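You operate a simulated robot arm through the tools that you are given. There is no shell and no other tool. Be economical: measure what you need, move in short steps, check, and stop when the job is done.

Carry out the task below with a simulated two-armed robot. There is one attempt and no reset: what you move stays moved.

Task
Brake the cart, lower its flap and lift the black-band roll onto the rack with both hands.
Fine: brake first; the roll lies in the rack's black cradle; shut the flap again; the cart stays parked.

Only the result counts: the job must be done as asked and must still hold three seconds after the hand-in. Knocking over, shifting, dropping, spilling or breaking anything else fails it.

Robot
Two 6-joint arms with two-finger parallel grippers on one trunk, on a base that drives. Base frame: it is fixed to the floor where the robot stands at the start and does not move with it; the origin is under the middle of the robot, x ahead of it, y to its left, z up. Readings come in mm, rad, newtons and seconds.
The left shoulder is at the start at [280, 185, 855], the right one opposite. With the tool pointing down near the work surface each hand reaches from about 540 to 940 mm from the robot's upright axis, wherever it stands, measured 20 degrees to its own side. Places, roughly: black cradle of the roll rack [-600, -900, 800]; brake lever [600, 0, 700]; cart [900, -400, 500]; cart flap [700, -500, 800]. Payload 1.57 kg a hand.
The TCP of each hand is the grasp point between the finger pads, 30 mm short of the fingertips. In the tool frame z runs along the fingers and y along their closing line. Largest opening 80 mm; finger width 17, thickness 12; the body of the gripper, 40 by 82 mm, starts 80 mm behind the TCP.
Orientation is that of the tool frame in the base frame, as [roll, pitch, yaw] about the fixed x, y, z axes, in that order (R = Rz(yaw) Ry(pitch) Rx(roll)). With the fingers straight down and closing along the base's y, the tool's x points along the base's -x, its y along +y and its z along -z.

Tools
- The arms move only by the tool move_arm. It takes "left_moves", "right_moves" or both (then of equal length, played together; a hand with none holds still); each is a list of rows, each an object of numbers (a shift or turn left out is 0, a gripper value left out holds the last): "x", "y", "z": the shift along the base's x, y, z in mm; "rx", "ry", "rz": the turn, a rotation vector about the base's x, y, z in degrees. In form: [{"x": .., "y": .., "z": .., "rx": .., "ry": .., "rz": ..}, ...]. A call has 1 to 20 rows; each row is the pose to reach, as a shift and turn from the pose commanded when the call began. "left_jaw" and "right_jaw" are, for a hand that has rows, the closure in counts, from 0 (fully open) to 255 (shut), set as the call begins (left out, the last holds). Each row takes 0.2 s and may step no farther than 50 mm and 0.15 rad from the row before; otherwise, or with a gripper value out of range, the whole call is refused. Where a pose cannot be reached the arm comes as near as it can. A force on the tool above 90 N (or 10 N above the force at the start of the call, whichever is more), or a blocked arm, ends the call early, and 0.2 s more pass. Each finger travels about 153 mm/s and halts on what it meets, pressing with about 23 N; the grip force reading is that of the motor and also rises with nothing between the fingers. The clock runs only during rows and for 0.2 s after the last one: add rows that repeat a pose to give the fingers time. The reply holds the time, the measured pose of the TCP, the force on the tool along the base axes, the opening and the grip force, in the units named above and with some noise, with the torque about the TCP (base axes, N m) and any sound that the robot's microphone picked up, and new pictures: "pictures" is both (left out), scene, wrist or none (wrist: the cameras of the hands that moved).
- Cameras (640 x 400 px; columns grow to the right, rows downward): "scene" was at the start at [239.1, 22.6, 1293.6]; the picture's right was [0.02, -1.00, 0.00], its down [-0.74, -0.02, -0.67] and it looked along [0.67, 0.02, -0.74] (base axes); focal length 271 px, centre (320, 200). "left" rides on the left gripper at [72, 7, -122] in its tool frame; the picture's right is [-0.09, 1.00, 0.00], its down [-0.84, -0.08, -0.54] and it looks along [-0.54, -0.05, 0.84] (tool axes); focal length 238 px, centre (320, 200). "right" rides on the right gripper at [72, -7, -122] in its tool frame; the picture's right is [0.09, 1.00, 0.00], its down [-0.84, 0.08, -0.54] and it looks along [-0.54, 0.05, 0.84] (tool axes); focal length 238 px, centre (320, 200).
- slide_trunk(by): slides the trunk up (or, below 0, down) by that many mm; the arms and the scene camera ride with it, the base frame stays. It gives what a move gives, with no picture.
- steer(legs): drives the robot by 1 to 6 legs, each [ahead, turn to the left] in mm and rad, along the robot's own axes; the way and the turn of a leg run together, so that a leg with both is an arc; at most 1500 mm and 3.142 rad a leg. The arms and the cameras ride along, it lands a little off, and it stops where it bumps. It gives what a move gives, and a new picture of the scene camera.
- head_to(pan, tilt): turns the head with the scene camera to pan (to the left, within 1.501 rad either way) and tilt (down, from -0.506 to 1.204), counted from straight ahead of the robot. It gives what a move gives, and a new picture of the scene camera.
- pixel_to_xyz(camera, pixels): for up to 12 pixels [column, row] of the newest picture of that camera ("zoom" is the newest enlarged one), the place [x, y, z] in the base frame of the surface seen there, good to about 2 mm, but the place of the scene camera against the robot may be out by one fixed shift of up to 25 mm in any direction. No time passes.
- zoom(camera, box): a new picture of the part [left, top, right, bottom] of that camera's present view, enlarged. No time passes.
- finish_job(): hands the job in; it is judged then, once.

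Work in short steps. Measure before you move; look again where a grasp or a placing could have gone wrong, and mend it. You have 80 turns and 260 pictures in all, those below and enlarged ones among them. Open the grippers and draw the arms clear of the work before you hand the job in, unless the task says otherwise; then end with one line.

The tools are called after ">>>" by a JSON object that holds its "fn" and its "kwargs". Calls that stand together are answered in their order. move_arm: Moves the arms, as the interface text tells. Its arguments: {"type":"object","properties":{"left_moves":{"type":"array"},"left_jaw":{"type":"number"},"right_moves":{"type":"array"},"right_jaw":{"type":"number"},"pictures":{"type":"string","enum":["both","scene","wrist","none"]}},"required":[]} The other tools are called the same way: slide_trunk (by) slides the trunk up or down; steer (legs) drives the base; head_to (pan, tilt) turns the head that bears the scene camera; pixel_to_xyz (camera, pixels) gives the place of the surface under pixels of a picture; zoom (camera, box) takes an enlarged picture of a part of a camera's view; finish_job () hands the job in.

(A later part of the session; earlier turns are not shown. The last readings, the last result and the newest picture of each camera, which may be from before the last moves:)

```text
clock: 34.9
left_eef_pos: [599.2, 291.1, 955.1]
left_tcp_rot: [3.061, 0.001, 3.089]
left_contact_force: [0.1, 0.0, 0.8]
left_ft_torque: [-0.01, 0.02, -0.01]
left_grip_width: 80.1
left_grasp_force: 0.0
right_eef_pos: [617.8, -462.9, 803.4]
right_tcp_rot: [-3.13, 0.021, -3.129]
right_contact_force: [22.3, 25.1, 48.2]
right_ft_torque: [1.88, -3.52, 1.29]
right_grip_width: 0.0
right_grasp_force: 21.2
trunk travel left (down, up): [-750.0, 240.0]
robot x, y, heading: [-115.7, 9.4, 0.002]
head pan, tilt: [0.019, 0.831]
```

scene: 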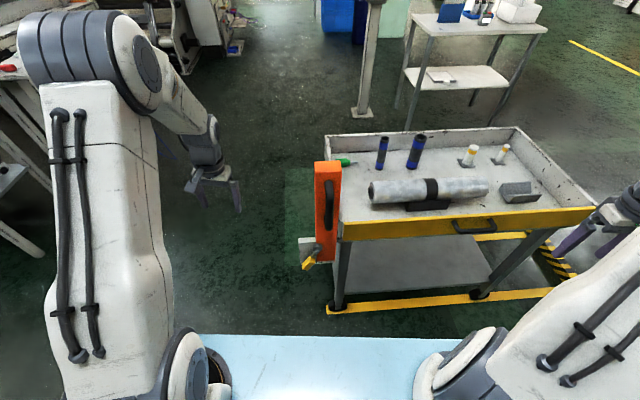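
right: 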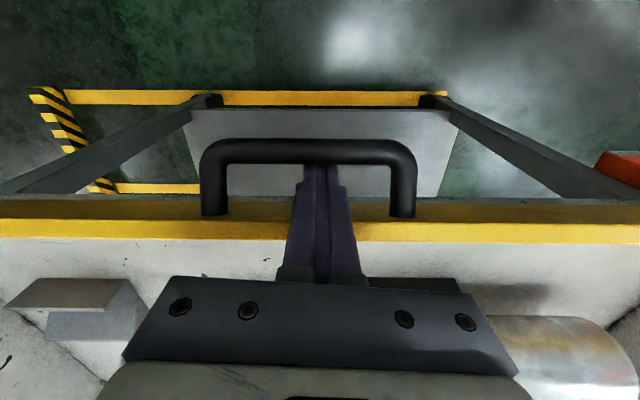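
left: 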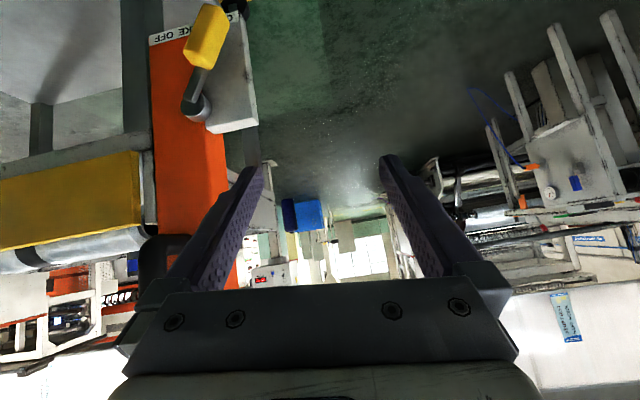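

The flap has begun to tilt; the fingertips now bear on its face (48 N up). I raise the tips a little and lean the hand with the flap, continuing the pull.

>>> {"fn": "move_arm", "kwargs": {"right_moves": [{"x": 4, "z": 15, "ry": -6}, {"x": 0, "z": 14, "ry": -12}, {"x": -6, "z": 6, "ry": -18}, {"x": -13, "y": -1, "z": -4, "ry": -24}, {"x": -20, "y": -2, "z": -16, "ry": -30}], "pictures": "wrist"}}

```text
clock: 36.1
left_eef_pos: [601.1, 289.4, 955.3]
left_tcp_rot: [3.057, 0.003, 3.089]
left_contact_force: [0.9, -0.2, 0.1]
left_ft_torque: [-0.03, 0.02, 0.0]
left_grip_width: 79.8
left_grasp_force: 0.0
right_eef_pos: [588.1, -462.4, 779.5]
right_tcp_rot: [-3.139, 0.524, -3.128]
right_contact_force: [-8.8, 14.0, 24.4]
right_ft_torque: [0.87, -1.48, 0.61]
right_grip_width: 0.1
right_grasp_force: 21.2
trunk travel left (down, up): [-750.0, 240.0]
robot x, y, heading: [-119.9, 8.7, 0.004]
head pan, tilt: [0.019, 0.831]
```

right: 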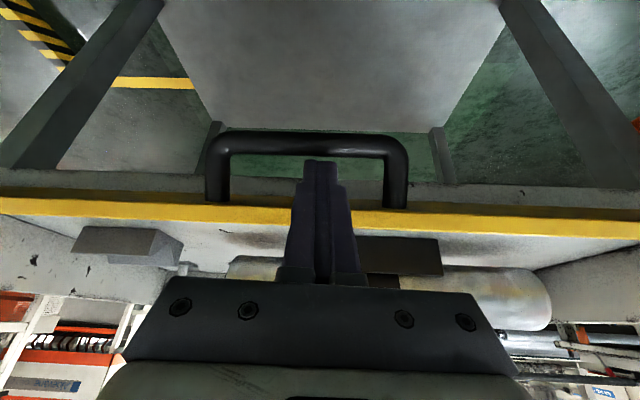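

I measure the flap's present tilt from its top edge and the bar.

>>> {"fn": "pixel_to_xyz", "kwargs": {"camera": "right", "pixels": [[260, 140], [360, 145], [260, 210], [260, 218], [150, 198], [150, 180], [420, 213], [420, 224], [420, 190]]}}

>>> {"fn": "zoom", "kwargs": {"camera": "scene", "box": [320, 130, 640, 330]}}

```text
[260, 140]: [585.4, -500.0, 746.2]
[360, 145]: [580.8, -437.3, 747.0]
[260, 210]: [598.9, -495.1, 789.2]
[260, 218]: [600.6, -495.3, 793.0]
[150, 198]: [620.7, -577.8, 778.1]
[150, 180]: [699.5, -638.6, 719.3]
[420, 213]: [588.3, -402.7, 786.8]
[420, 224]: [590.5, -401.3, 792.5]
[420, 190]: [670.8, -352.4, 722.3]
```

```text
2.00 times, centred on (480, 230) of scene
```

zoom: 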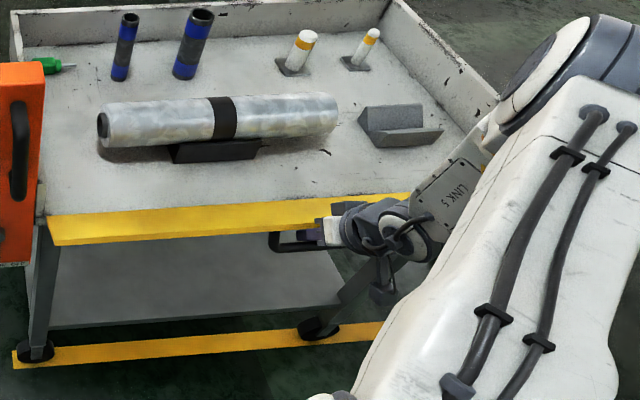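

The flap is at about 55° (edge at z 790). I withdraw from the handle, go over the edge, and press the inner face down from above.

>>> {"fn": "move_arm", "kwargs": {"right_moves": [{"x": -15, "z": 26}, {"x": -32, "z": 54}, {"x": -25, "z": 95}, {"x": 15, "z": 85}, {"x": 17, "z": 50}, {"x": 15, "z": 25}, {"x": 10, "z": 5}, {"x": 5, "z": -15}], "pictures": "wrist"}}

```text
clock: 37.9
left_eef_pos: [597.4, 291.4, 958.9]
left_tcp_rot: [3.062, 0.005, 3.09]
left_contact_force: [0.9, 0.3, 0.3]
left_ft_torque: [0.03, 0.05, 0.0]
left_grip_width: 80.1
left_grasp_force: 0.1
right_eef_pos: [599.5, -467.4, 780.0]
right_tcp_rot: [-3.123, 0.555, -3.122]
right_contact_force: [-48.7, 28.2, 142.0]
right_ft_torque: [0.77, -0.04, -0.41]
right_grip_width: 0.0
right_grasp_force: 21.4
trunk travel left (down, up): [-750.0, 240.0]
robot x, y, heading: [-118.9, 8.2, 0.002]
head pan, tilt: [0.019, 0.831]
```

right: 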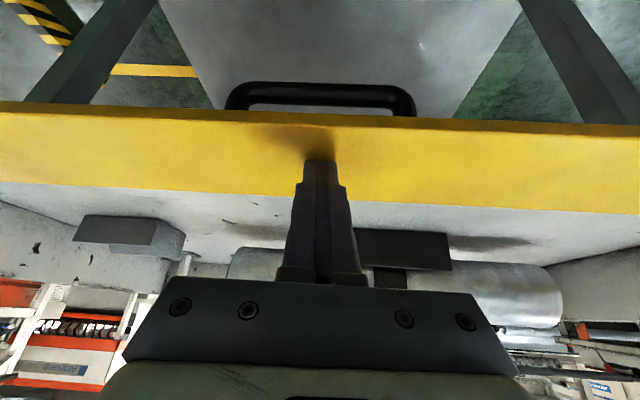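

The reaction is 142 N, so the flap seems to be at its stop. I back off up and away, then measure its angle.

>>> {"fn": "move_arm", "kwargs": {"right_moves": [{"z": 20}, {"z": 60}, {"x": -20, "z": 100}, {"x": -20, "z": 130}], "pictures": "both"}}

>>> {"fn": "pixel_to_xyz", "kwargs": {"camera": "right", "pixels": [[300, 150], [300, 170], [300, 190], [300, 205], [150, 130], [150, 180], [500, 180]]}}

```text
clock: 38.9
left_eef_pos: [601.0, 288.3, 953.7]
left_tcp_rot: [3.059, 0.001, 3.089]
left_contact_force: [0.1, 0.0, -0.6]
left_ft_torque: [-0.01, 0.0, -0.01]
left_grip_width: 79.7
left_grasp_force: 0.1
right_eef_pos: [573.6, -467.3, 893.4]
right_tcp_rot: [-3.138, 0.522, -3.132]
right_contact_force: [-0.4, -1.3, 0.2]
right_ft_torque: [0.02, -0.02, 0.0]
right_grip_width: 0.0
right_grasp_force: 20.5
trunk travel left (down, up): [-750.0, 240.0]
robot x, y, heading: [-117.3, 9.1, -0.0]
head pan, tilt: [0.019, 0.831]
```

scene: 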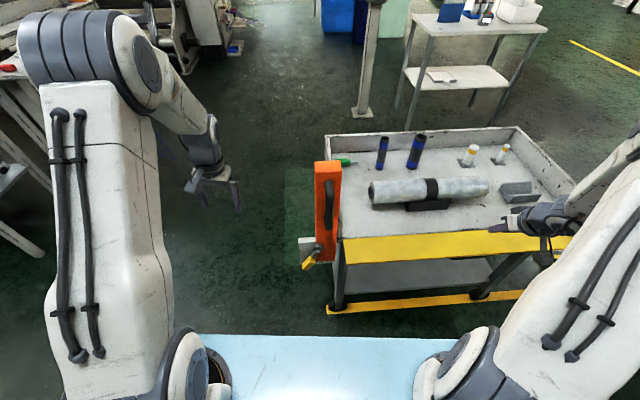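
right: 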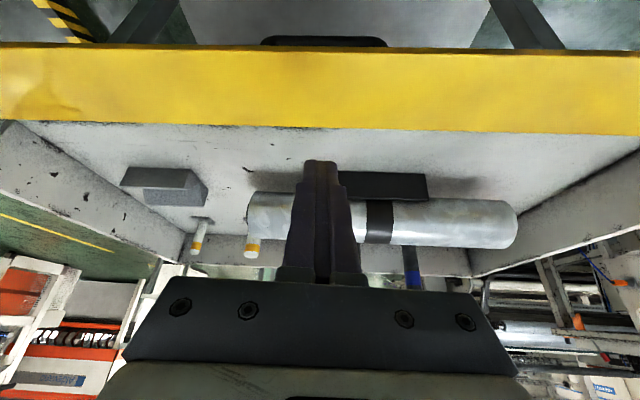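

```text
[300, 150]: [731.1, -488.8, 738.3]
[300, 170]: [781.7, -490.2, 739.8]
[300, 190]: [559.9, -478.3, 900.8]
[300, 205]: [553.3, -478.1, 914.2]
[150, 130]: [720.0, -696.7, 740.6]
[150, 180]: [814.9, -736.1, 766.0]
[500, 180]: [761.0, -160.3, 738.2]
```

I measure the flap surface itself.

>>> {"fn": "pixel_to_xyz", "kwargs": {"camera": "right", "pixels": [[300, 55], [300, 90], [300, 120], [300, 128], [500, 60], [500, 125], [300, 41], [250, 198], [516, 210], [300, 240], [380, 205], [460, 200]]}}

```text
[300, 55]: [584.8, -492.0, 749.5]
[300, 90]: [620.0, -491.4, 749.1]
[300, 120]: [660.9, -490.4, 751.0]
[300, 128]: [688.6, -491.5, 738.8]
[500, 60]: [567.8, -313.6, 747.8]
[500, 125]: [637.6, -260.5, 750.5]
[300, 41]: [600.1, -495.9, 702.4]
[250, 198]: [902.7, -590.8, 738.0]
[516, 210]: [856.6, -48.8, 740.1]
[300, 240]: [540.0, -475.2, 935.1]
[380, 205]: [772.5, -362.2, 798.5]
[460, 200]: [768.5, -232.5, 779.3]
```

The flap lies horizontal at z≈749, at its stop. Next I survey the roll in an enlarged scene view.

>>> {"fn": "zoom", "kwargs": {"camera": "scene", "box": [360, 160, 504, 250]}}

>>> {"fn": "pixel_to_xyz", "kwargs": {"camera": "scene", "pixels": [[400, 183], [400, 186], [400, 190], [400, 195], [400, 200], [460, 180], [460, 183], [460, 187], [460, 192], [460, 197], [372, 193], [488, 188]]}}

```text
4.44 times, centred on (432, 205) of scene
```

zoom: 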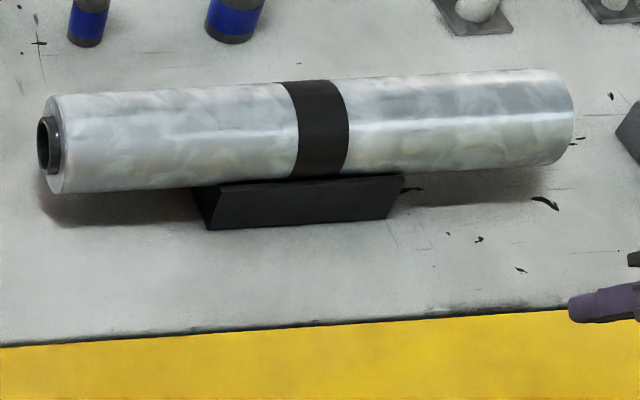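

```text
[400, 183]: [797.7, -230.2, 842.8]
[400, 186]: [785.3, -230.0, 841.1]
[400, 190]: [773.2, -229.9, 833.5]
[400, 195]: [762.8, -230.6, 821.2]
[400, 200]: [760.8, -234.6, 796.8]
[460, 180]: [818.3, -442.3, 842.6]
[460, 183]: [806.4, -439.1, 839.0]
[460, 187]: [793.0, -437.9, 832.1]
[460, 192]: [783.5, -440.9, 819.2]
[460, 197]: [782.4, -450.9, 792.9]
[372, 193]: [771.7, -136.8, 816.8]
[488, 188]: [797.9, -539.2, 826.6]
```

The roll fits as a cylinder of radius ≈38 mm, axis at x≈797 (y −230) to 819 (y −440), z≈805. I check how far the robot's own base sticks out ahead and where the cart's legs and lower shelf are.

>>> {"fn": "pixel_to_xyz", "kwargs": {"camera": "scene", "pixels": [[250, 338], [300, 340], [350, 338], [400, 338], [300, 380], [205, 345], [335, 308], [480, 295], [400, 290], [400, 302], [430, 270], [280, 330]]}}

```text
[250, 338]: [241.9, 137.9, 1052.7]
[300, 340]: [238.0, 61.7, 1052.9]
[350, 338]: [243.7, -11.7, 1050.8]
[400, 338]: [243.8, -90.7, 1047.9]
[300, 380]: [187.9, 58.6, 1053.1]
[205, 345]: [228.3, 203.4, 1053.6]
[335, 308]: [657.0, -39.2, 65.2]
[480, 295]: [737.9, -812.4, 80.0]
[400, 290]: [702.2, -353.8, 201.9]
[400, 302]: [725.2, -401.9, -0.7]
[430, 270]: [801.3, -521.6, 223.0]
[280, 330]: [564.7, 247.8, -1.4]
```

The trunk platform reaches 360 mm ahead at z≈1050, so there is room to stand at about (95, −428) heading 0.10 square to the roll. First I straighten both hands and draw them in, then raise the trunk to clear the post when turning.

>>> {"fn": "move_arm", "kwargs": {"left_moves": [{"x": -30, "rx": -4.75, "rz": 3}, {"x": -60, "rx": -4.75, "rz": 3}, {"x": -90, "rx": -4.75, "rz": 3}, {"x": -120, "rx": -4.75, "rz": 3}], "right_moves": [{"x": -30, "z": 10, "ry": 7.5}, {"x": -60, "z": 20, "ry": 15}, {"x": -80, "z": 30, "ry": 22.5}, {"x": -100, "z": 40, "ry": 30}], "right_jaw": 0, "pictures": "none"}}

>>> {"fn": "slide_trunk", "kwargs": {"by": 220}}

>>> {"fn": "move_arm", "kwargs": {"left_moves": [{"rz": -8.2}, {"rz": -16.4}, {"rz": -24.6}, {"rz": -32.8}, {"rz": -41}, {"rz": -49.2}, {"rz": -57.4}, {"rz": -65.6}, {"rz": -73.8}, {"rz": -82}, {"rz": -90}], "right_moves": [{"rz": 8.2}, {"rz": 16.4}, {"rz": 24.6}, {"rz": 32.8}, {"rz": 41}, {"rz": 49.2}, {"rz": 57.4}, {"rz": 65.6}, {"rz": 73.8}, {"rz": 82}, {"rz": 90}], "pictures": "scene"}}

```text
clock: 39.9
left_eef_pos: [480.7, 288.2, 953.3]
left_tcp_rot: [3.141, 0.005, 3.14]
left_contact_force: [0.3, 0.5, -0.2]
left_ft_torque: [0.01, 0.01, -0.02]
left_grip_width: 80.0
left_grasp_force: 0.1
right_eef_pos: [473.6, -462.6, 933.6]
right_tcp_rot: [-3.14, -0.001, -3.134]
right_contact_force: [-0.4, 0.0, -0.1]
right_ft_torque: [-0.02, 0.02, 0.0]
right_grip_width: 79.9
right_grasp_force: 0.1
trunk travel left (down, up): [-750.0, 240.0]
robot x, y, heading: [-115.8, 5.9, 0.001]
head pan, tilt: [0.019, 0.831]
```

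```text
clock: 42.2
left_eef_pos: [480.8, 288.2, 1172.7]
left_tcp_rot: [3.139, 0.004, -3.141]
left_contact_force: [0.0, 0.6, -0.1]
left_ft_torque: [-0.01, 0.01, 0.03]
left_grip_width: 79.8
left_grasp_force: 0.1
right_eef_pos: [474.5, -464.0, 1154.1]
right_tcp_rot: [-3.141, 0.0, -3.132]
right_contact_force: [0.1, 0.6, 0.0]
right_ft_torque: [0.01, -0.02, -0.01]
right_grip_width: 80.1
right_grasp_force: 0.1
trunk travel left (down, up): [-970.0, 20.0]
robot x, y, heading: [-115.4, 10.0, 0.002]
head pan, tilt: [0.019, 0.831]
```

```text
clock: 44.6
left_eef_pos: [480.5, 288.9, 1173.1]
left_tcp_rot: [3.139, 0.002, 1.567]
left_contact_force: [-0.2, 0.7, -0.8]
left_ft_torque: [0.01, 0.0, 0.03]
left_grip_width: 80.2
left_grasp_force: 0.1
right_eef_pos: [473.6, -462.3, 1153.5]
right_tcp_rot: [3.141, 0.0, -1.56]
right_contact_force: [-0.6, 0.1, -0.3]
right_ft_torque: [0.0, 0.02, 0.03]
right_grip_width: 79.9
right_grasp_force: 0.2
trunk travel left (down, up): [-970.0, 20.0]
robot x, y, heading: [-116.5, 6.8, 0.005]
head pan, tilt: [0.019, 0.831]
```

scene: 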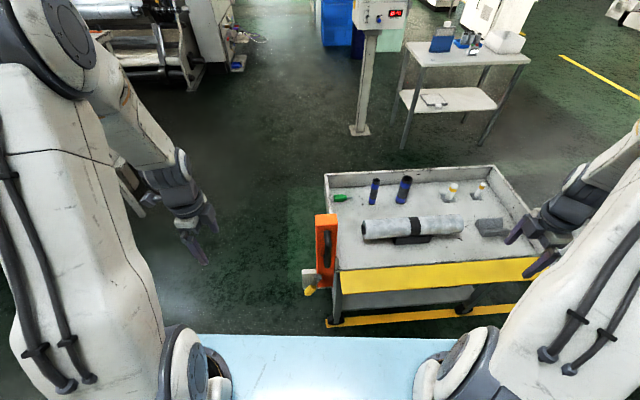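

Both hands are turned to close along the robot's x. I drive: turn right 64°, ahead 484 mm, turn back to heading 0.10.

>>> {"fn": "steer", "kwargs": {"legs": [[0, -1.122], [484, 0], [0, 1.222]]}}

```text
clock: 53.4
left_eef_pos: [660.8, -102.2, 1171.9]
left_tcp_rot: [3.139, 0.002, 1.651]
left_contact_force: [-0.6, -0.2, 0.1]
left_ft_torque: [0.02, -0.03, 0.0]
left_grip_width: 79.9
left_grasp_force: 0.1
right_eef_pos: [714.7, -850.0, 1154.1]
right_tcp_rot: [-3.141, 0.002, -1.481]
right_contact_force: [-1.0, -0.2, 0.1]
right_ft_torque: [-0.05, 0.03, -0.01]
right_grip_width: 79.9
right_grasp_force: 0.0
trunk travel left (down, up): [-970.0, 20.0]
robot x, y, heading: [87.3, -431.8, 0.086]
head pan, tilt: [0.019, 0.831]
```

scene: 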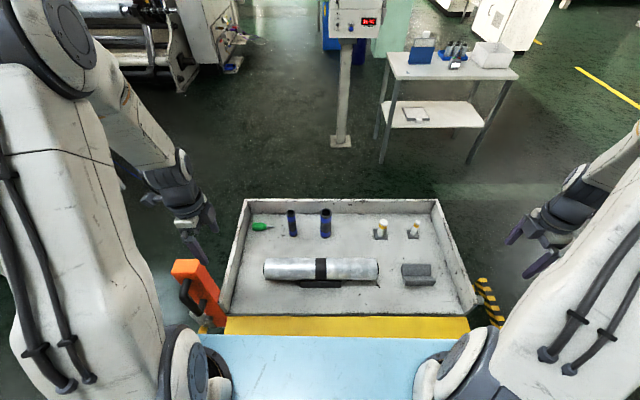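

The base stands square to the roll. I bring both hands above the roll (y≈−222 and −490) with the small yaw fix, still high.

>>> {"fn": "move_arm", "kwargs": {"left_moves": [{"x": 15, "y": -13, "z": -10, "rz": 1.4}, {"x": 30, "y": -27, "z": -20, "rz": 1.4}, {"x": 45, "y": -40, "z": -30, "rz": 1.4}, {"x": 60, "y": -53, "z": -40, "rz": 1.4}, {"x": 75, "y": -66, "z": -50, "rz": 1.4}, {"x": 90, "y": -80, "z": -60, "rz": 1.4}, {"x": 105, "y": -93, "z": -70, "rz": 1.4}, {"x": 120, "y": -106, "z": -80, "rz": 1.4}, {"x": 136, "y": -120, "z": -92, "rz": 1.4}, {"x": 136, "y": -120, "z": -92, "rz": 1.4}], "right_moves": [{"x": 12, "y": 40, "z": -8, "rz": 0.9}, {"x": 24, "y": 80, "z": -16, "rz": 0.9}, {"x": 36, "y": 120, "z": -24, "rz": 0.9}, {"x": 48, "y": 160, "z": -32, "rz": 0.9}, {"x": 60, "y": 200, "z": -40, "rz": 0.9}, {"x": 72, "y": 240, "z": -48, "rz": 0.9}, {"x": 84, "y": 280, "z": -56, "rz": 0.9}, {"x": 96, "y": 320, "z": -64, "rz": 0.9}, {"x": 111, "y": 360, "z": -74, "rz": 0.9}, {"x": 111, "y": 360, "z": -74, "rz": 0.9}], "pictures": "none"}}

>>> {"fn": "slide_trunk", "kwargs": {"by": -180}}

>>> {"fn": "move_arm", "kwargs": {"left_moves": [{"z": 0}], "right_moves": [{"z": 0}], "pictures": "both"}}

```text
clock: 55.5
left_eef_pos: [798.5, -221.0, 1081.0]
left_tcp_rot: [-3.141, 0.003, 1.675]
left_contact_force: [0.1, 0.0, 0.4]
left_ft_torque: [0.01, 0.05, 0.01]
left_grip_width: 79.9
left_grasp_force: 0.0
right_eef_pos: [826.4, -490.8, 1081.2]
right_tcp_rot: [-3.141, -0.002, -1.467]
right_contact_force: [0.7, 0.4, 0.7]
right_ft_torque: [-0.02, -0.01, 0.01]
right_grip_width: 79.9
right_grasp_force: 0.0
trunk travel left (down, up): [-970.0, 20.0]
robot x, y, heading: [85.2, -427.1, 0.086]
head pan, tilt: [0.019, 0.831]
```

```text
clock: 57.5
left_eef_pos: [799.1, -220.2, 901.7]
left_tcp_rot: [3.14, 0.004, 1.676]
left_contact_force: [0.8, -0.4, 0.0]
left_ft_torque: [-0.05, -0.02, -0.02]
left_grip_width: 79.9
left_grasp_force: 0.0
right_eef_pos: [825.5, -491.6, 901.6]
right_tcp_rot: [3.141, 0.0, -1.466]
right_contact_force: [1.1, 1.0, 0.7]
right_ft_torque: [-0.02, -0.02, -0.02]
right_grip_width: 80.0
right_grasp_force: 0.2
trunk travel left (down, up): [-790.0, 200.0]
robot x, y, heading: [88.9, -428.8, 0.085]
head pan, tilt: [0.019, 0.831]
```

```text
clock: 58.0
left_eef_pos: [798.5, -220.7, 901.0]
left_tcp_rot: [3.141, 0.003, 1.676]
left_contact_force: [-0.2, -0.5, 0.3]
left_ft_torque: [0.01, 0.02, -0.01]
left_grip_width: 79.9
left_grasp_force: 0.1
right_eef_pos: [825.4, -491.2, 901.2]
right_tcp_rot: [-3.141, 0.0, -1.464]
right_contact_force: [0.2, -0.2, -0.1]
right_ft_torque: [0.01, 0.0, -0.03]
right_grip_width: 80.1
right_grasp_force: 0.0
trunk travel left (down, up): [-790.0, 200.0]
robot x, y, heading: [87.1, -429.2, 0.085]
head pan, tilt: [0.019, 0.831]
```

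scene: 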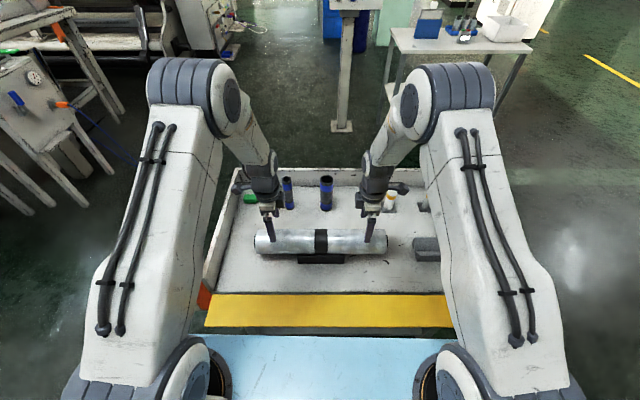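
right: 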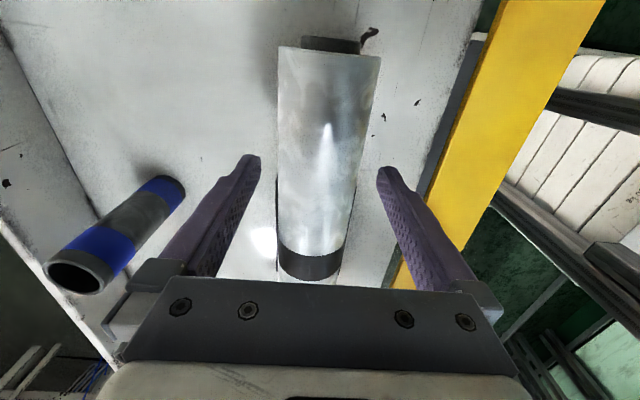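
left: 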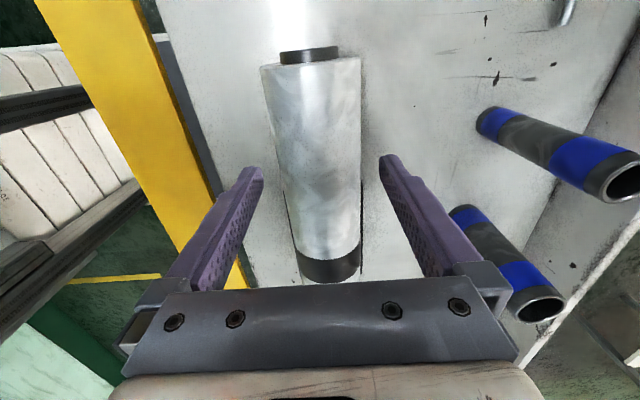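

The hands hover nicely over the roll. I measure cross-sections of the roll with each wrist camera for exact centring.

>>> {"fn": "pixel_to_xyz", "kwargs": {"camera": "left", "pixels": [[275, 120], [295, 120], [315, 120], [335, 120], [355, 120], [285, 190], [300, 190], [320, 190], [340, 190], [358, 190], [262, 66], [360, 60]]}}

>>> {"fn": "pixel_to_xyz", "kwargs": {"camera": "right", "pixels": [[283, 120], [300, 120], [320, 120], [340, 120], [362, 120], [283, 190], [300, 190], [320, 190], [340, 190], [355, 190], [281, 48], [380, 57]]}}

```text
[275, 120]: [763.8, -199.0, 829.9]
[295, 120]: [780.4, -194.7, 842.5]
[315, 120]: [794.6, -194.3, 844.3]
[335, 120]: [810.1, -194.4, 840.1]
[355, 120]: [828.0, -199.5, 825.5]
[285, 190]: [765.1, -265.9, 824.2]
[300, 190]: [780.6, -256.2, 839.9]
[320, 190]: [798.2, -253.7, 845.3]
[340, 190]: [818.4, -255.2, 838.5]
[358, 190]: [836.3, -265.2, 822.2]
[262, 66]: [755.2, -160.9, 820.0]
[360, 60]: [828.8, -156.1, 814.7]
```

```text
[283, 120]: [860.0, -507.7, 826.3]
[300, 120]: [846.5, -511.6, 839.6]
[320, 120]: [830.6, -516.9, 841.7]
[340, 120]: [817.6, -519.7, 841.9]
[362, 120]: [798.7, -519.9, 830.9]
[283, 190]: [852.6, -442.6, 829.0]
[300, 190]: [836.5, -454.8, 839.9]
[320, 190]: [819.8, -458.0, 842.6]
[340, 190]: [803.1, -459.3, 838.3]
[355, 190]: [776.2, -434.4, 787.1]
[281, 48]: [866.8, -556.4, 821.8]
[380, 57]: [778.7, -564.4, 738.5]
```

Fits give axis x≈796.3 at y −221 and ≈825.8 at y −491 (R≈38). I correct the left hand by −2 mm and lower both with fingertips just alongside the roll, checking forces.

>>> {"fn": "move_arm", "kwargs": {"left_moves": [{"x": -2.2}, {"x": -2.2, "z": -20}, {"x": -2.2, "z": -35}, {"x": -2.2, "z": -45}, {"x": -2.2, "z": -52}], "right_moves": [{"x": 0.4}, {"x": 0.4, "z": -20}, {"x": 0.4, "z": -35}, {"x": 0.4, "z": -45}, {"x": 0.4, "z": -52}], "left_jaw": 0, "right_jaw": 0, "pictures": "wrist"}}

```text
clock: 59.1
left_eef_pos: [797.0, -220.6, 849.2]
left_tcp_rot: [3.138, 0.006, 1.677]
left_contact_force: [-0.3, 0.5, -0.2]
left_ft_torque: [0.0, -0.03, -0.02]
left_grip_width: 80.0
left_grasp_force: 0.0
right_eef_pos: [826.8, -491.3, 849.0]
right_tcp_rot: [-3.14, -0.001, -1.467]
right_contact_force: [0.0, -0.4, -0.5]
right_ft_torque: [0.01, -0.06, -0.03]
right_grip_width: 80.1
right_grasp_force: 0.1
trunk travel left (down, up): [-790.0, 200.0]
robot x, y, heading: [86.7, -427.8, 0.085]
head pan, tilt: [0.019, 0.831]
```

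right: 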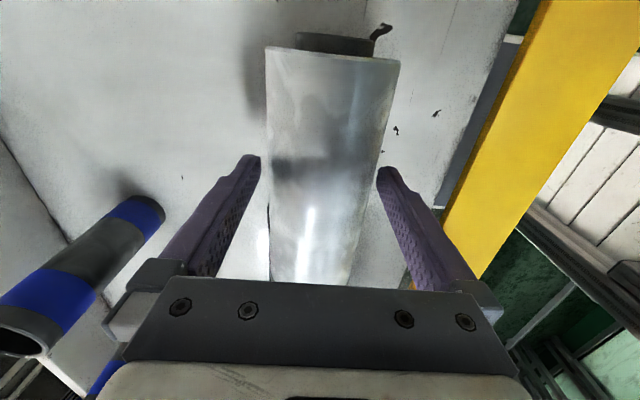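
left: 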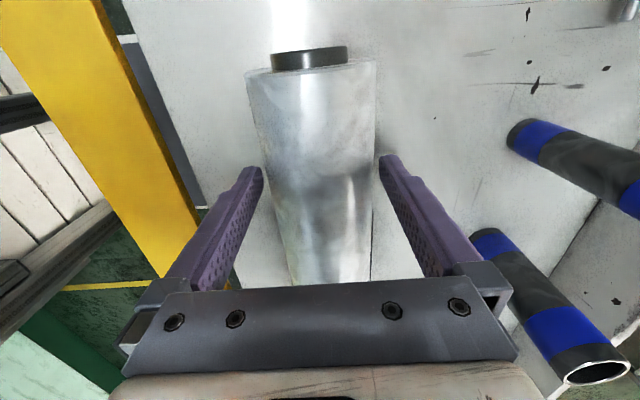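

No contact, with the tips already beside the roll. I continue down to TCP z≈808.

>>> {"fn": "move_arm", "kwargs": {"left_moves": [{"x": -0.4, "z": -8}, {"x": -0.4, "z": -16}, {"x": -0.4, "z": -24}, {"x": -0.4, "z": -32}, {"x": -0.4, "z": -41}], "right_moves": [{"x": -0.5, "z": -8}, {"x": -0.5, "z": -16}, {"x": -0.5, "z": -24}, {"x": -0.5, "z": -32}, {"x": -0.5, "z": -41}], "pictures": "wrist"}}

```text
clock: 60.4
left_eef_pos: [797.1, -220.7, 808.6]
left_tcp_rot: [3.139, 0.004, 1.676]
left_contact_force: [3.6, -0.1, 2.2]
left_ft_torque: [0.03, -0.06, -0.07]
left_grip_width: 79.9
left_grasp_force: 0.1
right_eef_pos: [824.3, -491.1, 806.1]
right_tcp_rot: [3.14, 0.0, -1.466]
right_contact_force: [-10.5, -0.5, 3.5]
right_ft_torque: [-0.02, 0.18, -0.08]
right_grip_width: 80.3
right_grasp_force: 0.0
trunk travel left (down, up): [-790.0, 200.0]
robot x, y, heading: [87.4, -426.6, 0.087]
head pan, tilt: [0.019, 0.831]
```

right: 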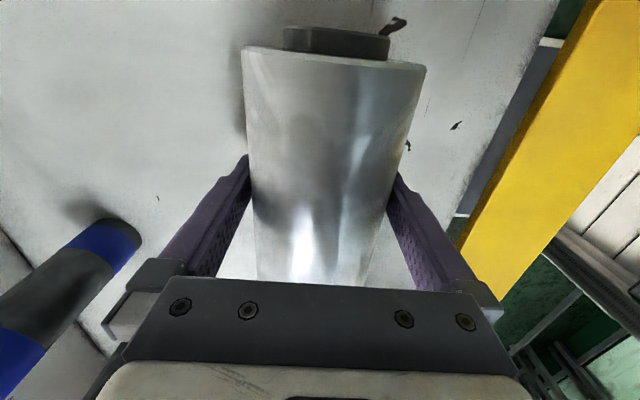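
left: 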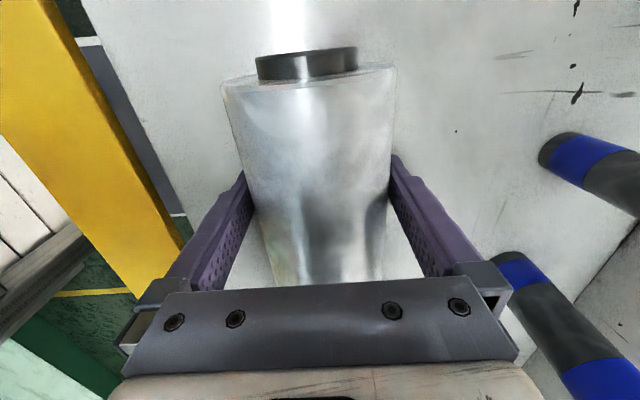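

The fingers straddle the roll; I close both grippers.

>>> {"fn": "move_arm", "kwargs": {"left_moves": [{"z": 0}, {"z": 0}, {"z": 0}], "right_moves": [{"z": 0}, {"z": 0}, {"z": 0}], "left_jaw": 255, "right_jaw": 255, "pictures": "none"}}

```text
clock: 61.1
left_eef_pos: [795.8, -221.3, 808.6]
left_tcp_rot: [3.14, 0.003, 1.675]
left_contact_force: [3.4, -0.5, 0.1]
left_ft_torque: [-0.08, -0.32, -0.03]
left_grip_width: 79.5
left_grasp_force: 22.8
right_eef_pos: [824.0, -491.2, 807.1]
right_tcp_rot: [3.139, 0.0, -1.465]
right_contact_force: [-12.1, -1.0, -0.2]
right_ft_torque: [-0.24, 0.41, -0.09]
right_grip_width: 79.4
right_grasp_force: 23.0
trunk travel left (down, up): [-790.0, 200.0]
robot x, y, heading: [87.5, -425.6, 0.083]
head pan, tilt: [0.019, 0.831]
```

Both grip the roll (opening ≈79.5 mm, 23 N). I lift both hands together slowly.

>>> {"fn": "move_arm", "kwargs": {"left_moves": [{"z": 5}, {"z": 12}, {"z": 20}, {"z": 30}, {"z": 40}, {"z": 40}], "right_moves": [{"z": 5}, {"z": 12}, {"z": 20}, {"z": 30}, {"z": 40}, {"z": 40}], "pictures": "both"}}

```text
clock: 62.5
left_eef_pos: [796.1, -220.0, 848.1]
left_tcp_rot: [-3.141, 0.003, 1.676]
left_contact_force: [3.7, 8.0, -8.8]
left_ft_torque: [0.25, -0.1, 0.63]
left_grip_width: 79.7
left_grasp_force: 22.6
right_eef_pos: [825.5, -492.0, 847.3]
right_tcp_rot: [-3.141, -0.001, -1.466]
right_contact_force: [-3.5, -8.3, -5.0]
right_ft_torque: [0.26, 0.13, 0.52]
right_grip_width: 79.5
right_grasp_force: 22.8
trunk travel left (down, up): [-790.0, 200.0]
robot x, y, heading: [89.7, -424.8, 0.086]
head pan, tilt: [0.019, 0.831]
```

scene: 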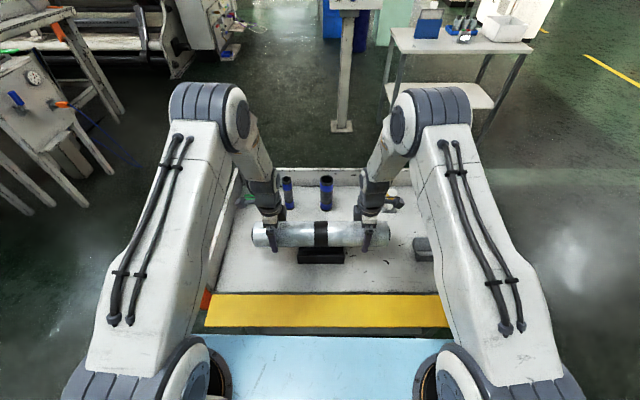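
right: 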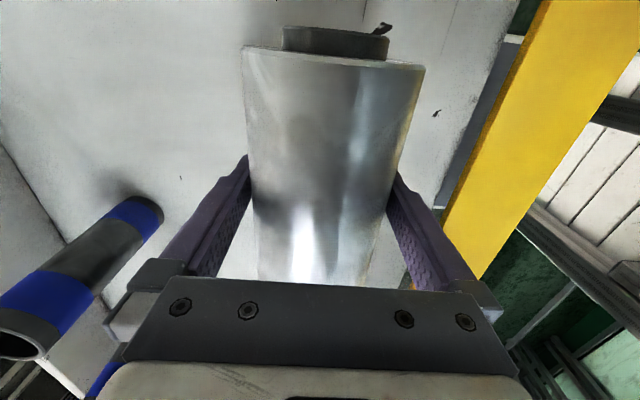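
left: 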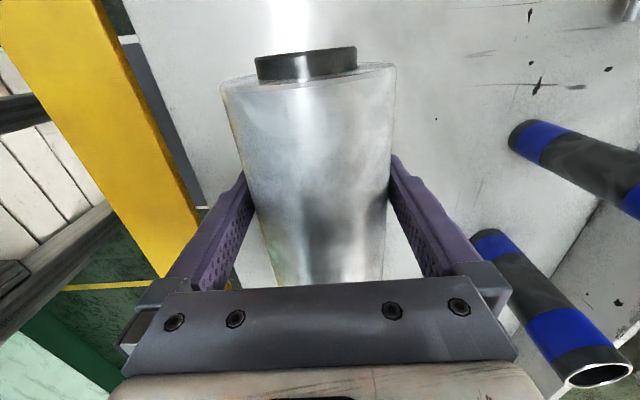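

The roll is held (about 14 N shared). I raise the trunk for clearance, back off a little, then turn right to face −y and view the rack.

>>> {"fn": "slide_trunk", "kwargs": {"by": 180}}

>>> {"fn": "steer", "kwargs": {"legs": [[-80, 0], [0, -1.65]]}}

>>> {"fn": "head_to", "kwargs": {"pan": -0.95, "tilt": 0.7}}

```text
clock: 64.5
left_eef_pos: [797.5, -219.8, 1029.0]
left_tcp_rot: [-3.141, 0.003, 1.675]
left_contact_force: [0.1, 13.0, -7.4]
left_ft_torque: [0.17, 0.33, 0.24]
left_grip_width: 79.5
left_grasp_force: 23.0
right_eef_pos: [825.4, -491.0, 1026.8]
right_tcp_rot: [-3.141, 0.0, -1.465]
right_contact_force: [-0.3, -13.3, -6.6]
right_ft_torque: [0.04, -0.27, 0.24]
right_grip_width: 79.5
right_grasp_force: 22.9
trunk travel left (down, up): [-970.0, 20.0]
robot x, y, heading: [89.2, -427.9, 0.087]
head pan, tilt: [0.019, 0.831]
```

```text
clock: 69.6
left_eef_pos: [178.3, -1154.8, 1028.1]
left_tcp_rot: [3.141, 0.003, 0.054]
left_contact_force: [-2.4, -2.6, -6.1]
left_ft_torque: [0.0, 0.01, 0.4]
left_grip_width: 79.5
left_grasp_force: 23.3
right_eef_pos: [-92.9, -1169.5, 1026.8]
right_tcp_rot: [3.141, 0.0, -3.088]
right_contact_force: [1.5, 2.7, -6.9]
right_ft_torque: [0.05, -0.02, 0.2]
right_grip_width: 79.5
right_grasp_force: 22.9
trunk travel left (down, up): [-970.0, 20.0]
robot x, y, heading: [6.9, -438.7, -1.536]
head pan, tilt: [0.019, 0.831]
```

scene: 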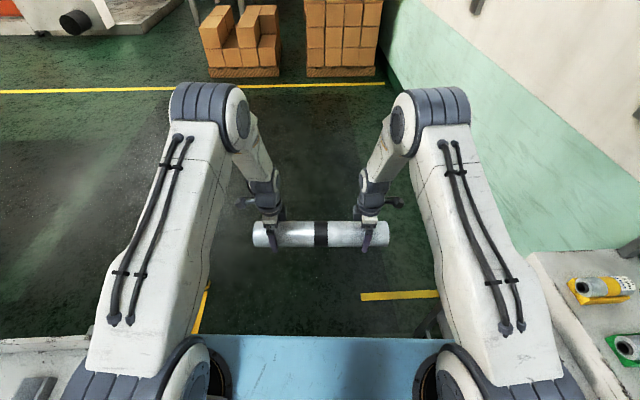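

```text
clock: 70.8
left_eef_pos: [176.9, -1154.4, 1029.2]
left_tcp_rot: [3.141, 0.004, 0.054]
left_contact_force: [0.2, 0.0, -7.7]
left_ft_torque: [0.07, -0.05, 0.34]
left_grip_width: 79.4
left_grasp_force: 23.4
right_eef_pos: [-92.6, -1169.8, 1028.1]
right_tcp_rot: [-3.141, 0.0, -3.088]
right_contact_force: [1.3, 0.6, -6.5]
right_ft_torque: [-0.1, -0.05, -0.17]
right_grip_width: 79.5
right_grasp_force: 22.8
trunk travel left (down, up): [-970.0, 20.0]
robot x, y, heading: [8.5, -434.3, -1.539]
head pan, tilt: [-0.949, 0.7]
```

scene: 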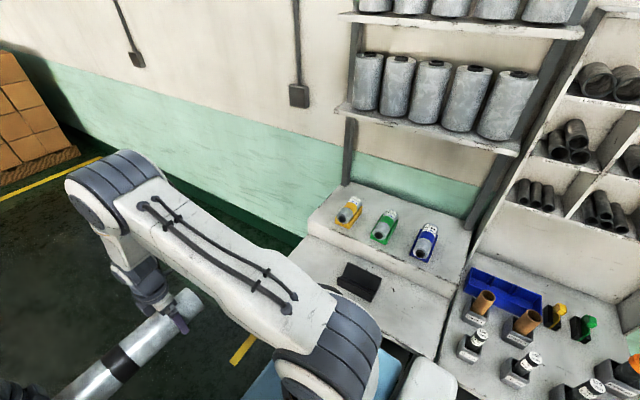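

The rack comes into view with the black cradle at (360,280). I zoom and measure the cradle, table edges and obstacles.

>>> {"fn": "zoom", "kwargs": {"camera": "scene", "box": [280, 170, 480, 300]}}

>>> {"fn": "pixel_to_xyz", "kwargs": {"camera": "scene", "pixels": [[346, 264], [380, 279], [338, 283], [372, 299], [362, 270], [358, 283], [305, 240], [455, 290], [400, 310], [350, 212], [384, 228], [424, 243]]}}

```text
3.08 times, centred on (380, 235) of scene
```

zoom: 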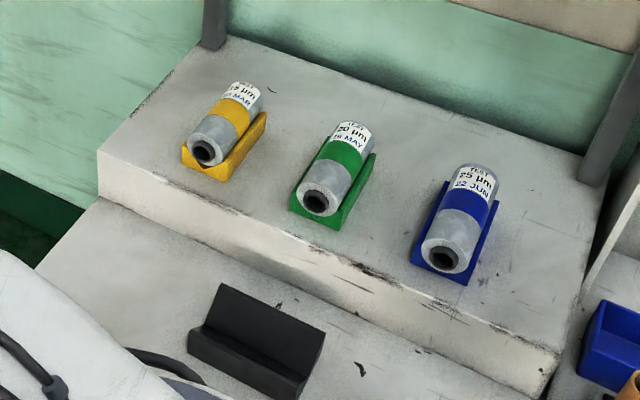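

```text
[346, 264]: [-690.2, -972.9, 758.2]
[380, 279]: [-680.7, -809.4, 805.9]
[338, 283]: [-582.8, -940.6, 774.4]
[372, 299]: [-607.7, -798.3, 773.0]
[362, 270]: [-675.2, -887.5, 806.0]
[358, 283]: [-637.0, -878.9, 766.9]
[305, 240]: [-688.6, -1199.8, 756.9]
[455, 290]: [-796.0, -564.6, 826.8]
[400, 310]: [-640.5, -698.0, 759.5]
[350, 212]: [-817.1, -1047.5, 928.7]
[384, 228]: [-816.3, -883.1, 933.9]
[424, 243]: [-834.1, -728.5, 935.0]
```

I query the enlarged picture for the cradle's edges and groove.

>>> {"fn": "pixel_to_xyz", "kwargs": {"camera": "zoom", "pixels": [[224, 287], [322, 333], [208, 324], [300, 368], [193, 334], [285, 385], [255, 345], [270, 310], [245, 365], [100, 155], [545, 375], [300, 235]]}}

>>> {"fn": "zoom", "kwargs": {"camera": "scene", "box": [325, 250, 395, 305]}}

```text
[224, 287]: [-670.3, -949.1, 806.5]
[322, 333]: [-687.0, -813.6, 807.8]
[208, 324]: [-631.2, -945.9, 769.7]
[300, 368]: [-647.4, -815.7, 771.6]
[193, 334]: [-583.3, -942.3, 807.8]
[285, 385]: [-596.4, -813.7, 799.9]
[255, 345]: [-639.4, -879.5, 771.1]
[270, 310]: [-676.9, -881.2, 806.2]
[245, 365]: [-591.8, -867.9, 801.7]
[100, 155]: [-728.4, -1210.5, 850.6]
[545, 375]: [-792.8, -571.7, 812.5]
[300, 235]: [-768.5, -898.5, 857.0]
```

```text
7.27 times, centred on (360, 278) of scene
```

zoom: 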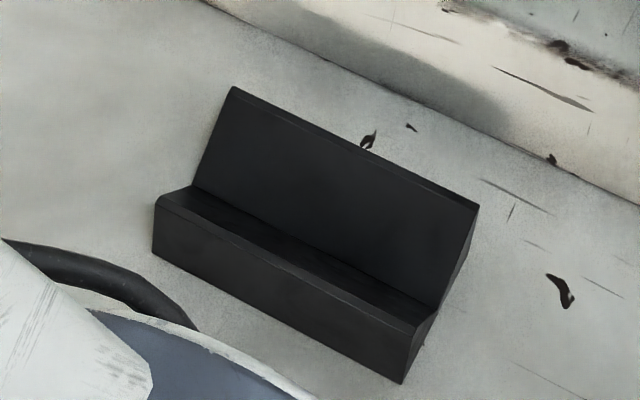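

The cradle groove runs along y (centre ≈ (−637, −880), lips z≈807, axis tilted ≈0.12 rad). I drive to stand square to it at about (90, −792), roll held high at z≈1027.

>>> {"fn": "steer", "kwargs": {"legs": [[0, 0.195], [367, 0], [0, -1.7]]}}

>>> {"fn": "head_to", "kwargs": {"pan": 0, "tilt": 0.83}}

```text
clock: 78.0
left_eef_pos: [-610.8, -1029.1, 1027.3]
left_tcp_rot: [3.141, 0.004, -1.431]
left_contact_force: [-0.6, -0.4, -6.8]
left_ft_torque: [-0.05, -0.01, 0.38]
left_grip_width: 79.6
left_grasp_force: 22.7
right_eef_pos: [-649.5, -760.7, 1027.6]
right_tcp_rot: [-3.141, 0.0, 1.709]
right_contact_force: [-0.4, 0.4, -7.0]
right_ft_torque: [-0.06, 0.0, -0.18]
right_grip_width: 79.6
right_grasp_force: 23.0
trunk travel left (down, up): [-970.0, 20.0]
robot x, y, heading: [91.0, -795.1, -3.022]
head pan, tilt: [-0.949, 0.7]
```

scene: 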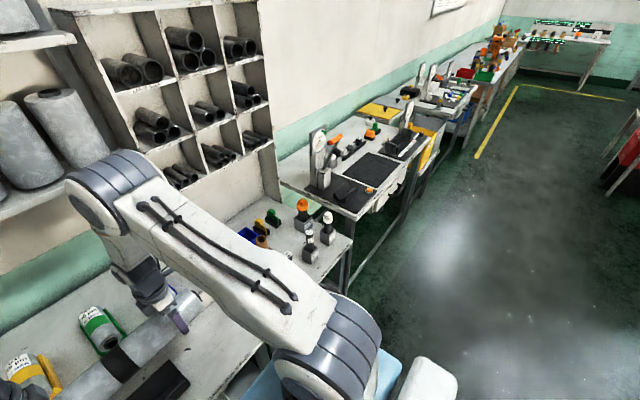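

```text
clock: 79.2
left_eef_pos: [-611.4, -1028.5, 1028.7]
left_tcp_rot: [3.141, 0.004, -1.432]
left_contact_force: [-0.6, 0.7, -7.2]
left_ft_torque: [-0.01, -0.12, 0.3]
left_grip_width: 79.2
left_grasp_force: 22.8
right_eef_pos: [-648.9, -761.1, 1026.9]
right_tcp_rot: [3.141, 0.001, 1.71]
right_contact_force: [0.7, -1.5, -7.6]
right_ft_torque: [-0.06, 0.08, -0.15]
right_grip_width: 79.4
right_grasp_force: 23.0
trunk travel left (down, up): [-970.0, 20.0]
robot x, y, heading: [92.5, -797.9, -3.026]
head pan, tilt: [0.0, 0.831]
```

scene: 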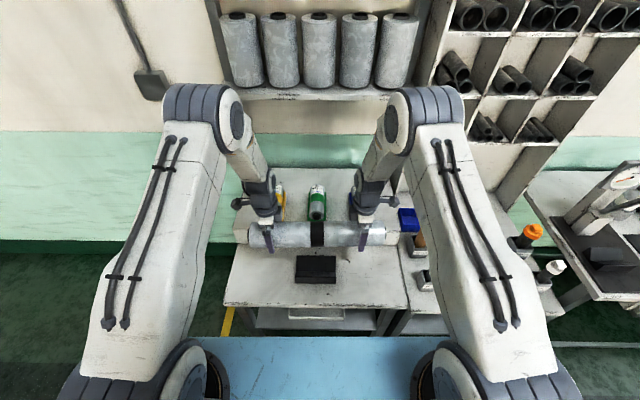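

I measure both the held roll (position known from the hands, so it calibrates the scene camera) and the cradle.

>>> {"fn": "zoom", "kwargs": {"camera": "scene", "box": [230, 190, 410, 302]}}

>>> {"fn": "pixel_to_xyz", "kwargs": {"camera": "scene", "pixels": [[290, 223], [290, 228], [290, 233], [290, 238], [290, 244], [350, 223], [350, 228], [350, 233], [350, 238], [350, 243], [249, 238], [385, 236]]}}

```text
3.56 times, centred on (320, 246) of scene
```

zoom: 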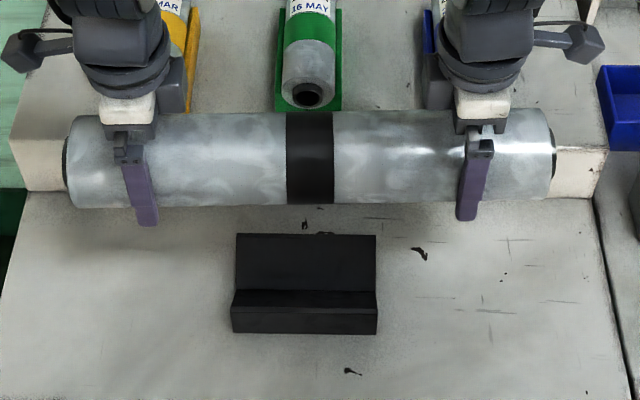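

```text
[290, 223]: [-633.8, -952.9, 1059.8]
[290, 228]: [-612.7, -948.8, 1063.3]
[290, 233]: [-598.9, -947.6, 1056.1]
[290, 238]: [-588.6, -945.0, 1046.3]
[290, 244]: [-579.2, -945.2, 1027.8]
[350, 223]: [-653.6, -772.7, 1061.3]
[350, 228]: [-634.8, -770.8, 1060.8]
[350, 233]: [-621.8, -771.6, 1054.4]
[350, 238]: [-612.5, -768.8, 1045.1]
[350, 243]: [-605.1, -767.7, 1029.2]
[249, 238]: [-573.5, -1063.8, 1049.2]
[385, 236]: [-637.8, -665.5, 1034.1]
```

Now the cradle edges and groove, and the band, from the same enlarged view.

>>> {"fn": "pixel_to_xyz", "kwargs": {"camera": "zoom", "pixels": [[240, 236], [372, 238], [240, 288], [372, 290], [236, 303], [374, 306], [306, 237], [306, 288], [306, 304], [306, 296], [306, 270], [306, 350]]}}

>>> {"fn": "zoom", "kwargs": {"camera": "scene", "box": [285, 250, 345, 288]}}

```text
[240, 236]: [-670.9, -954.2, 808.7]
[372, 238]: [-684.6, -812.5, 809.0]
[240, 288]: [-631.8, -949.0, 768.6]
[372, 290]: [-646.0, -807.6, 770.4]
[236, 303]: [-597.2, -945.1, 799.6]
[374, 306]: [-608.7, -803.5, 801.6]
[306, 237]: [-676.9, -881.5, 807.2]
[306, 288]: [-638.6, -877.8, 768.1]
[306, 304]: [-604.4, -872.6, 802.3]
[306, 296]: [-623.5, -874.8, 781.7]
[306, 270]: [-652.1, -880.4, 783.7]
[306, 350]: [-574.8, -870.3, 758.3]
```

```text
10.53 times, centred on (315, 269) of scene
```

zoom: 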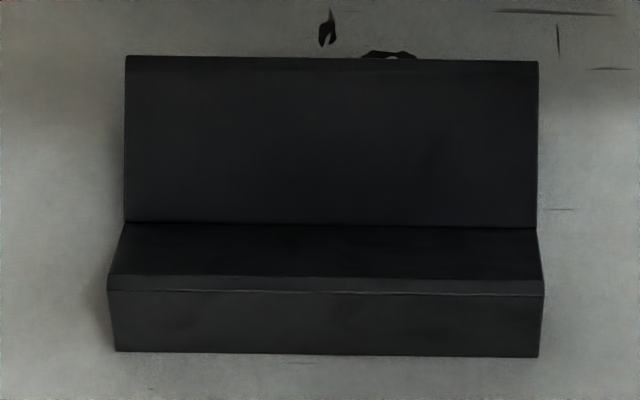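

The V-vertex is at (−636.8, −878, 768) with 45° faces and slope −0.097, versus the roll slope −0.141. I turn the roll by −2.5° and shift it so it sits over the groove, then lower the trunk part of the way.

>>> {"fn": "move_arm", "kwargs": {"left_moves": [{"x": -2.6, "y": -3.2, "rz": -0.62}, {"x": -5.2, "y": -6.4, "rz": -1.25}, {"x": -7.7, "y": -9.6, "rz": -1.9}, {"x": -10.3, "y": -12.8, "rz": -2.5}, {"x": -10.3, "y": -12.8, "rz": -2.5}], "right_moves": [{"x": 0.3, "y": -2.8, "rz": -0.62}, {"x": 0.6, "y": -5.6, "rz": -1.25}, {"x": 1.0, "y": -8.4, "rz": -1.9}, {"x": 1.3, "y": -11.2, "rz": -2.5}, {"x": 1.3, "y": -11.2, "rz": -2.5}], "pictures": "none"}}

>>> {"fn": "slide_trunk", "kwargs": {"by": -160}}

>>> {"fn": "head_to", "kwargs": {"pan": 0, "tilt": 0.8}}

```text
clock: 80.4
left_eef_pos: [-620.5, -1041.2, 1028.6]
left_tcp_rot: [3.14, 0.005, -1.473]
left_contact_force: [-3.3, -5.0, -7.4]
left_ft_torque: [0.02, -0.08, 0.48]
left_grip_width: 79.6
left_grasp_force: 23.0
right_eef_pos: [-646.9, -771.3, 1027.9]
right_tcp_rot: [3.139, 0.0, 1.667]
right_contact_force: [2.5, 5.4, -7.7]
right_ft_torque: [0.03, 0.15, 0.41]
right_grip_width: 79.5
right_grasp_force: 23.7
trunk travel left (down, up): [-970.0, 20.0]
robot x, y, heading: [88.8, -797.8, -3.023]
head pan, tilt: [0.0, 0.831]
```

```text
clock: 82.2
left_eef_pos: [-621.5, -1042.4, 867.8]
left_tcp_rot: [3.14, 0.004, -1.476]
left_contact_force: [-3.4, -10.7, -4.2]
left_ft_torque: [0.2, 0.25, 0.7]
left_grip_width: 79.7
left_grasp_force: 23.1
right_eef_pos: [-647.9, -771.9, 867.7]
right_tcp_rot: [3.14, -0.001, 1.666]
right_contact_force: [4.3, 10.0, -8.4]
right_ft_torque: [0.2, -0.21, 0.75]
right_grip_width: 79.7
right_grasp_force: 22.9
trunk travel left (down, up): [-810.0, 180.0]
robot x, y, heading: [89.2, -797.9, -3.026]
head pan, tilt: [0.0, 0.831]
```

```text
clock: 82.9
left_eef_pos: [-620.9, -1041.8, 867.2]
left_tcp_rot: [3.139, 0.003, -1.475]
left_contact_force: [-4.6, -11.1, -5.9]
left_ft_torque: [0.19, 0.28, 0.76]
left_grip_width: 79.8
left_grasp_force: 23.0
right_eef_pos: [-648.9, -771.7, 867.4]
right_tcp_rot: [3.14, 0.002, 1.665]
right_contact_force: [4.6, 12.5, -8.2]
right_ft_torque: [0.17, -0.22, 0.72]
right_grip_width: 79.7
right_grasp_force: 22.7
trunk travel left (down, up): [-810.0, 180.0]
robot x, y, heading: [90.6, -796.1, -3.02]
head pan, tilt: [0.0, 0.799]
```

scene: 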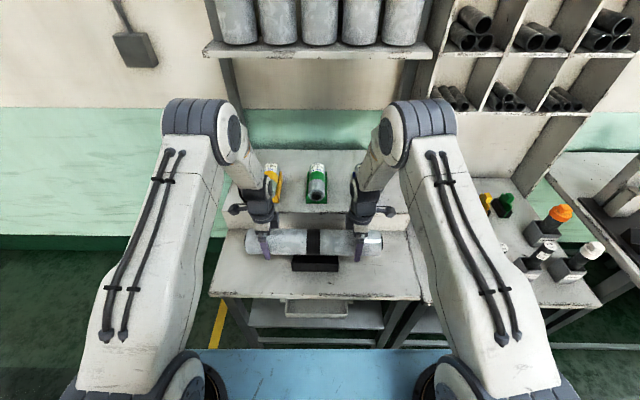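

I check alignment of roll and cradle up close before the final lowering.

>>> {"fn": "zoom", "kwargs": {"camera": "scene", "box": [240, 215, 390, 305]}}

>>> {"fn": "pixel_to_xyz", "kwargs": {"camera": "scene", "pixels": [[285, 236], [285, 241], [285, 246], [285, 251], [345, 236], [345, 241], [345, 246], [345, 251], [294, 262], [337, 264], [307, 245], [320, 245]]}}

```text
4.27 times, centred on (315, 260) of scene
```

zoom: 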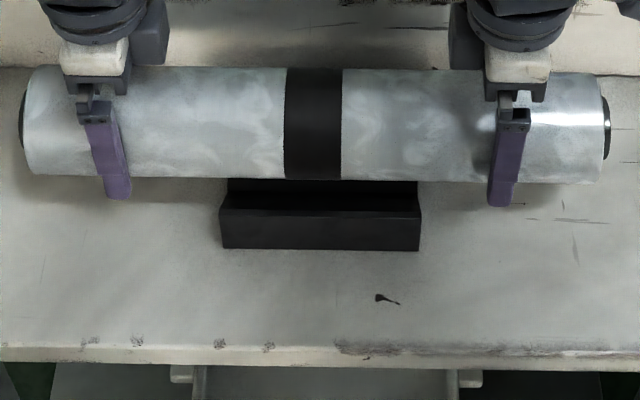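

```text
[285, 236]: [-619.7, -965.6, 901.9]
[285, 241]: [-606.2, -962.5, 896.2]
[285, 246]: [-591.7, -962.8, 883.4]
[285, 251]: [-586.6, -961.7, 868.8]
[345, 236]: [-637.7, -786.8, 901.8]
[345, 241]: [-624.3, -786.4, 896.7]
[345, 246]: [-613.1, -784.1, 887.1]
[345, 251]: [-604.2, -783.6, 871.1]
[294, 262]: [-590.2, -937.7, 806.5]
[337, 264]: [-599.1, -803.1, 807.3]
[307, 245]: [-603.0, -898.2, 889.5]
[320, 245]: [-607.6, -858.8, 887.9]
```

Band centre (y −878) and axis (x ≈ −636) match the groove. I lower gently, the last millimetres in small steps.

>>> {"fn": "move_arm", "kwargs": {"left_moves": [{"z": -10}, {"z": -20}, {"z": -28}, {"z": -33}, {"z": -36}, {"z": -38}, {"z": -39}], "right_moves": [{"z": -10}, {"z": -20}, {"z": -28}, {"z": -33}, {"z": -36}, {"z": -38}, {"z": -39}], "pictures": "none"}}

```text
clock: 84.5
left_eef_pos: [-622.3, -1040.2, 830.0]
left_tcp_rot: [3.138, 0.004, -1.477]
left_contact_force: [-4.3, -6.6, -1.0]
left_ft_torque: [-0.02, -0.46, 0.2]
left_grip_width: 79.9
left_grasp_force: 23.3
right_eef_pos: [-648.8, -771.6, 827.7]
right_tcp_rot: [-3.14, 0.0, 1.667]
right_contact_force: [0.1, 5.7, -4.4]
right_ft_torque: [-0.1, 0.36, 0.2]
right_grip_width: 79.8
right_grasp_force: 22.5
trunk travel left (down, up): [-810.0, 180.0]
robot x, y, heading: [89.0, -799.6, -3.02]
head pan, tilt: [0.0, 0.799]
```

Load is shifting onto the cradle (−1 and −4 N). I go down another few millimetres until it is fully carried.

>>> {"fn": "move_arm", "kwargs": {"left_moves": [{"z": -1}, {"z": -2}, {"z": -3}], "right_moves": [{"z": -1}, {"z": -2}, {"z": -3}], "pictures": "none"}}

```text
clock: 85.3
left_eef_pos: [-622.8, -1040.4, 828.8]
left_tcp_rot: [3.134, 0.004, -1.475]
left_contact_force: [-8.6, -5.9, 17.1]
left_ft_torque: [-0.02, 0.16, 0.45]
left_grip_width: 80.0
left_grasp_force: 23.4
right_eef_pos: [-649.8, -771.7, 827.6]
right_tcp_rot: [-3.135, 0.001, 1.667]
right_contact_force: [-9.3, 6.5, 14.2]
right_ft_torque: [-0.03, 0.01, 0.18]
right_grip_width: 79.8
right_grasp_force: 22.6
trunk travel left (down, up): [-810.0, 180.0]
robot x, y, heading: [87.0, -798.3, -3.025]
head pan, tilt: [0.0, 0.799]
```

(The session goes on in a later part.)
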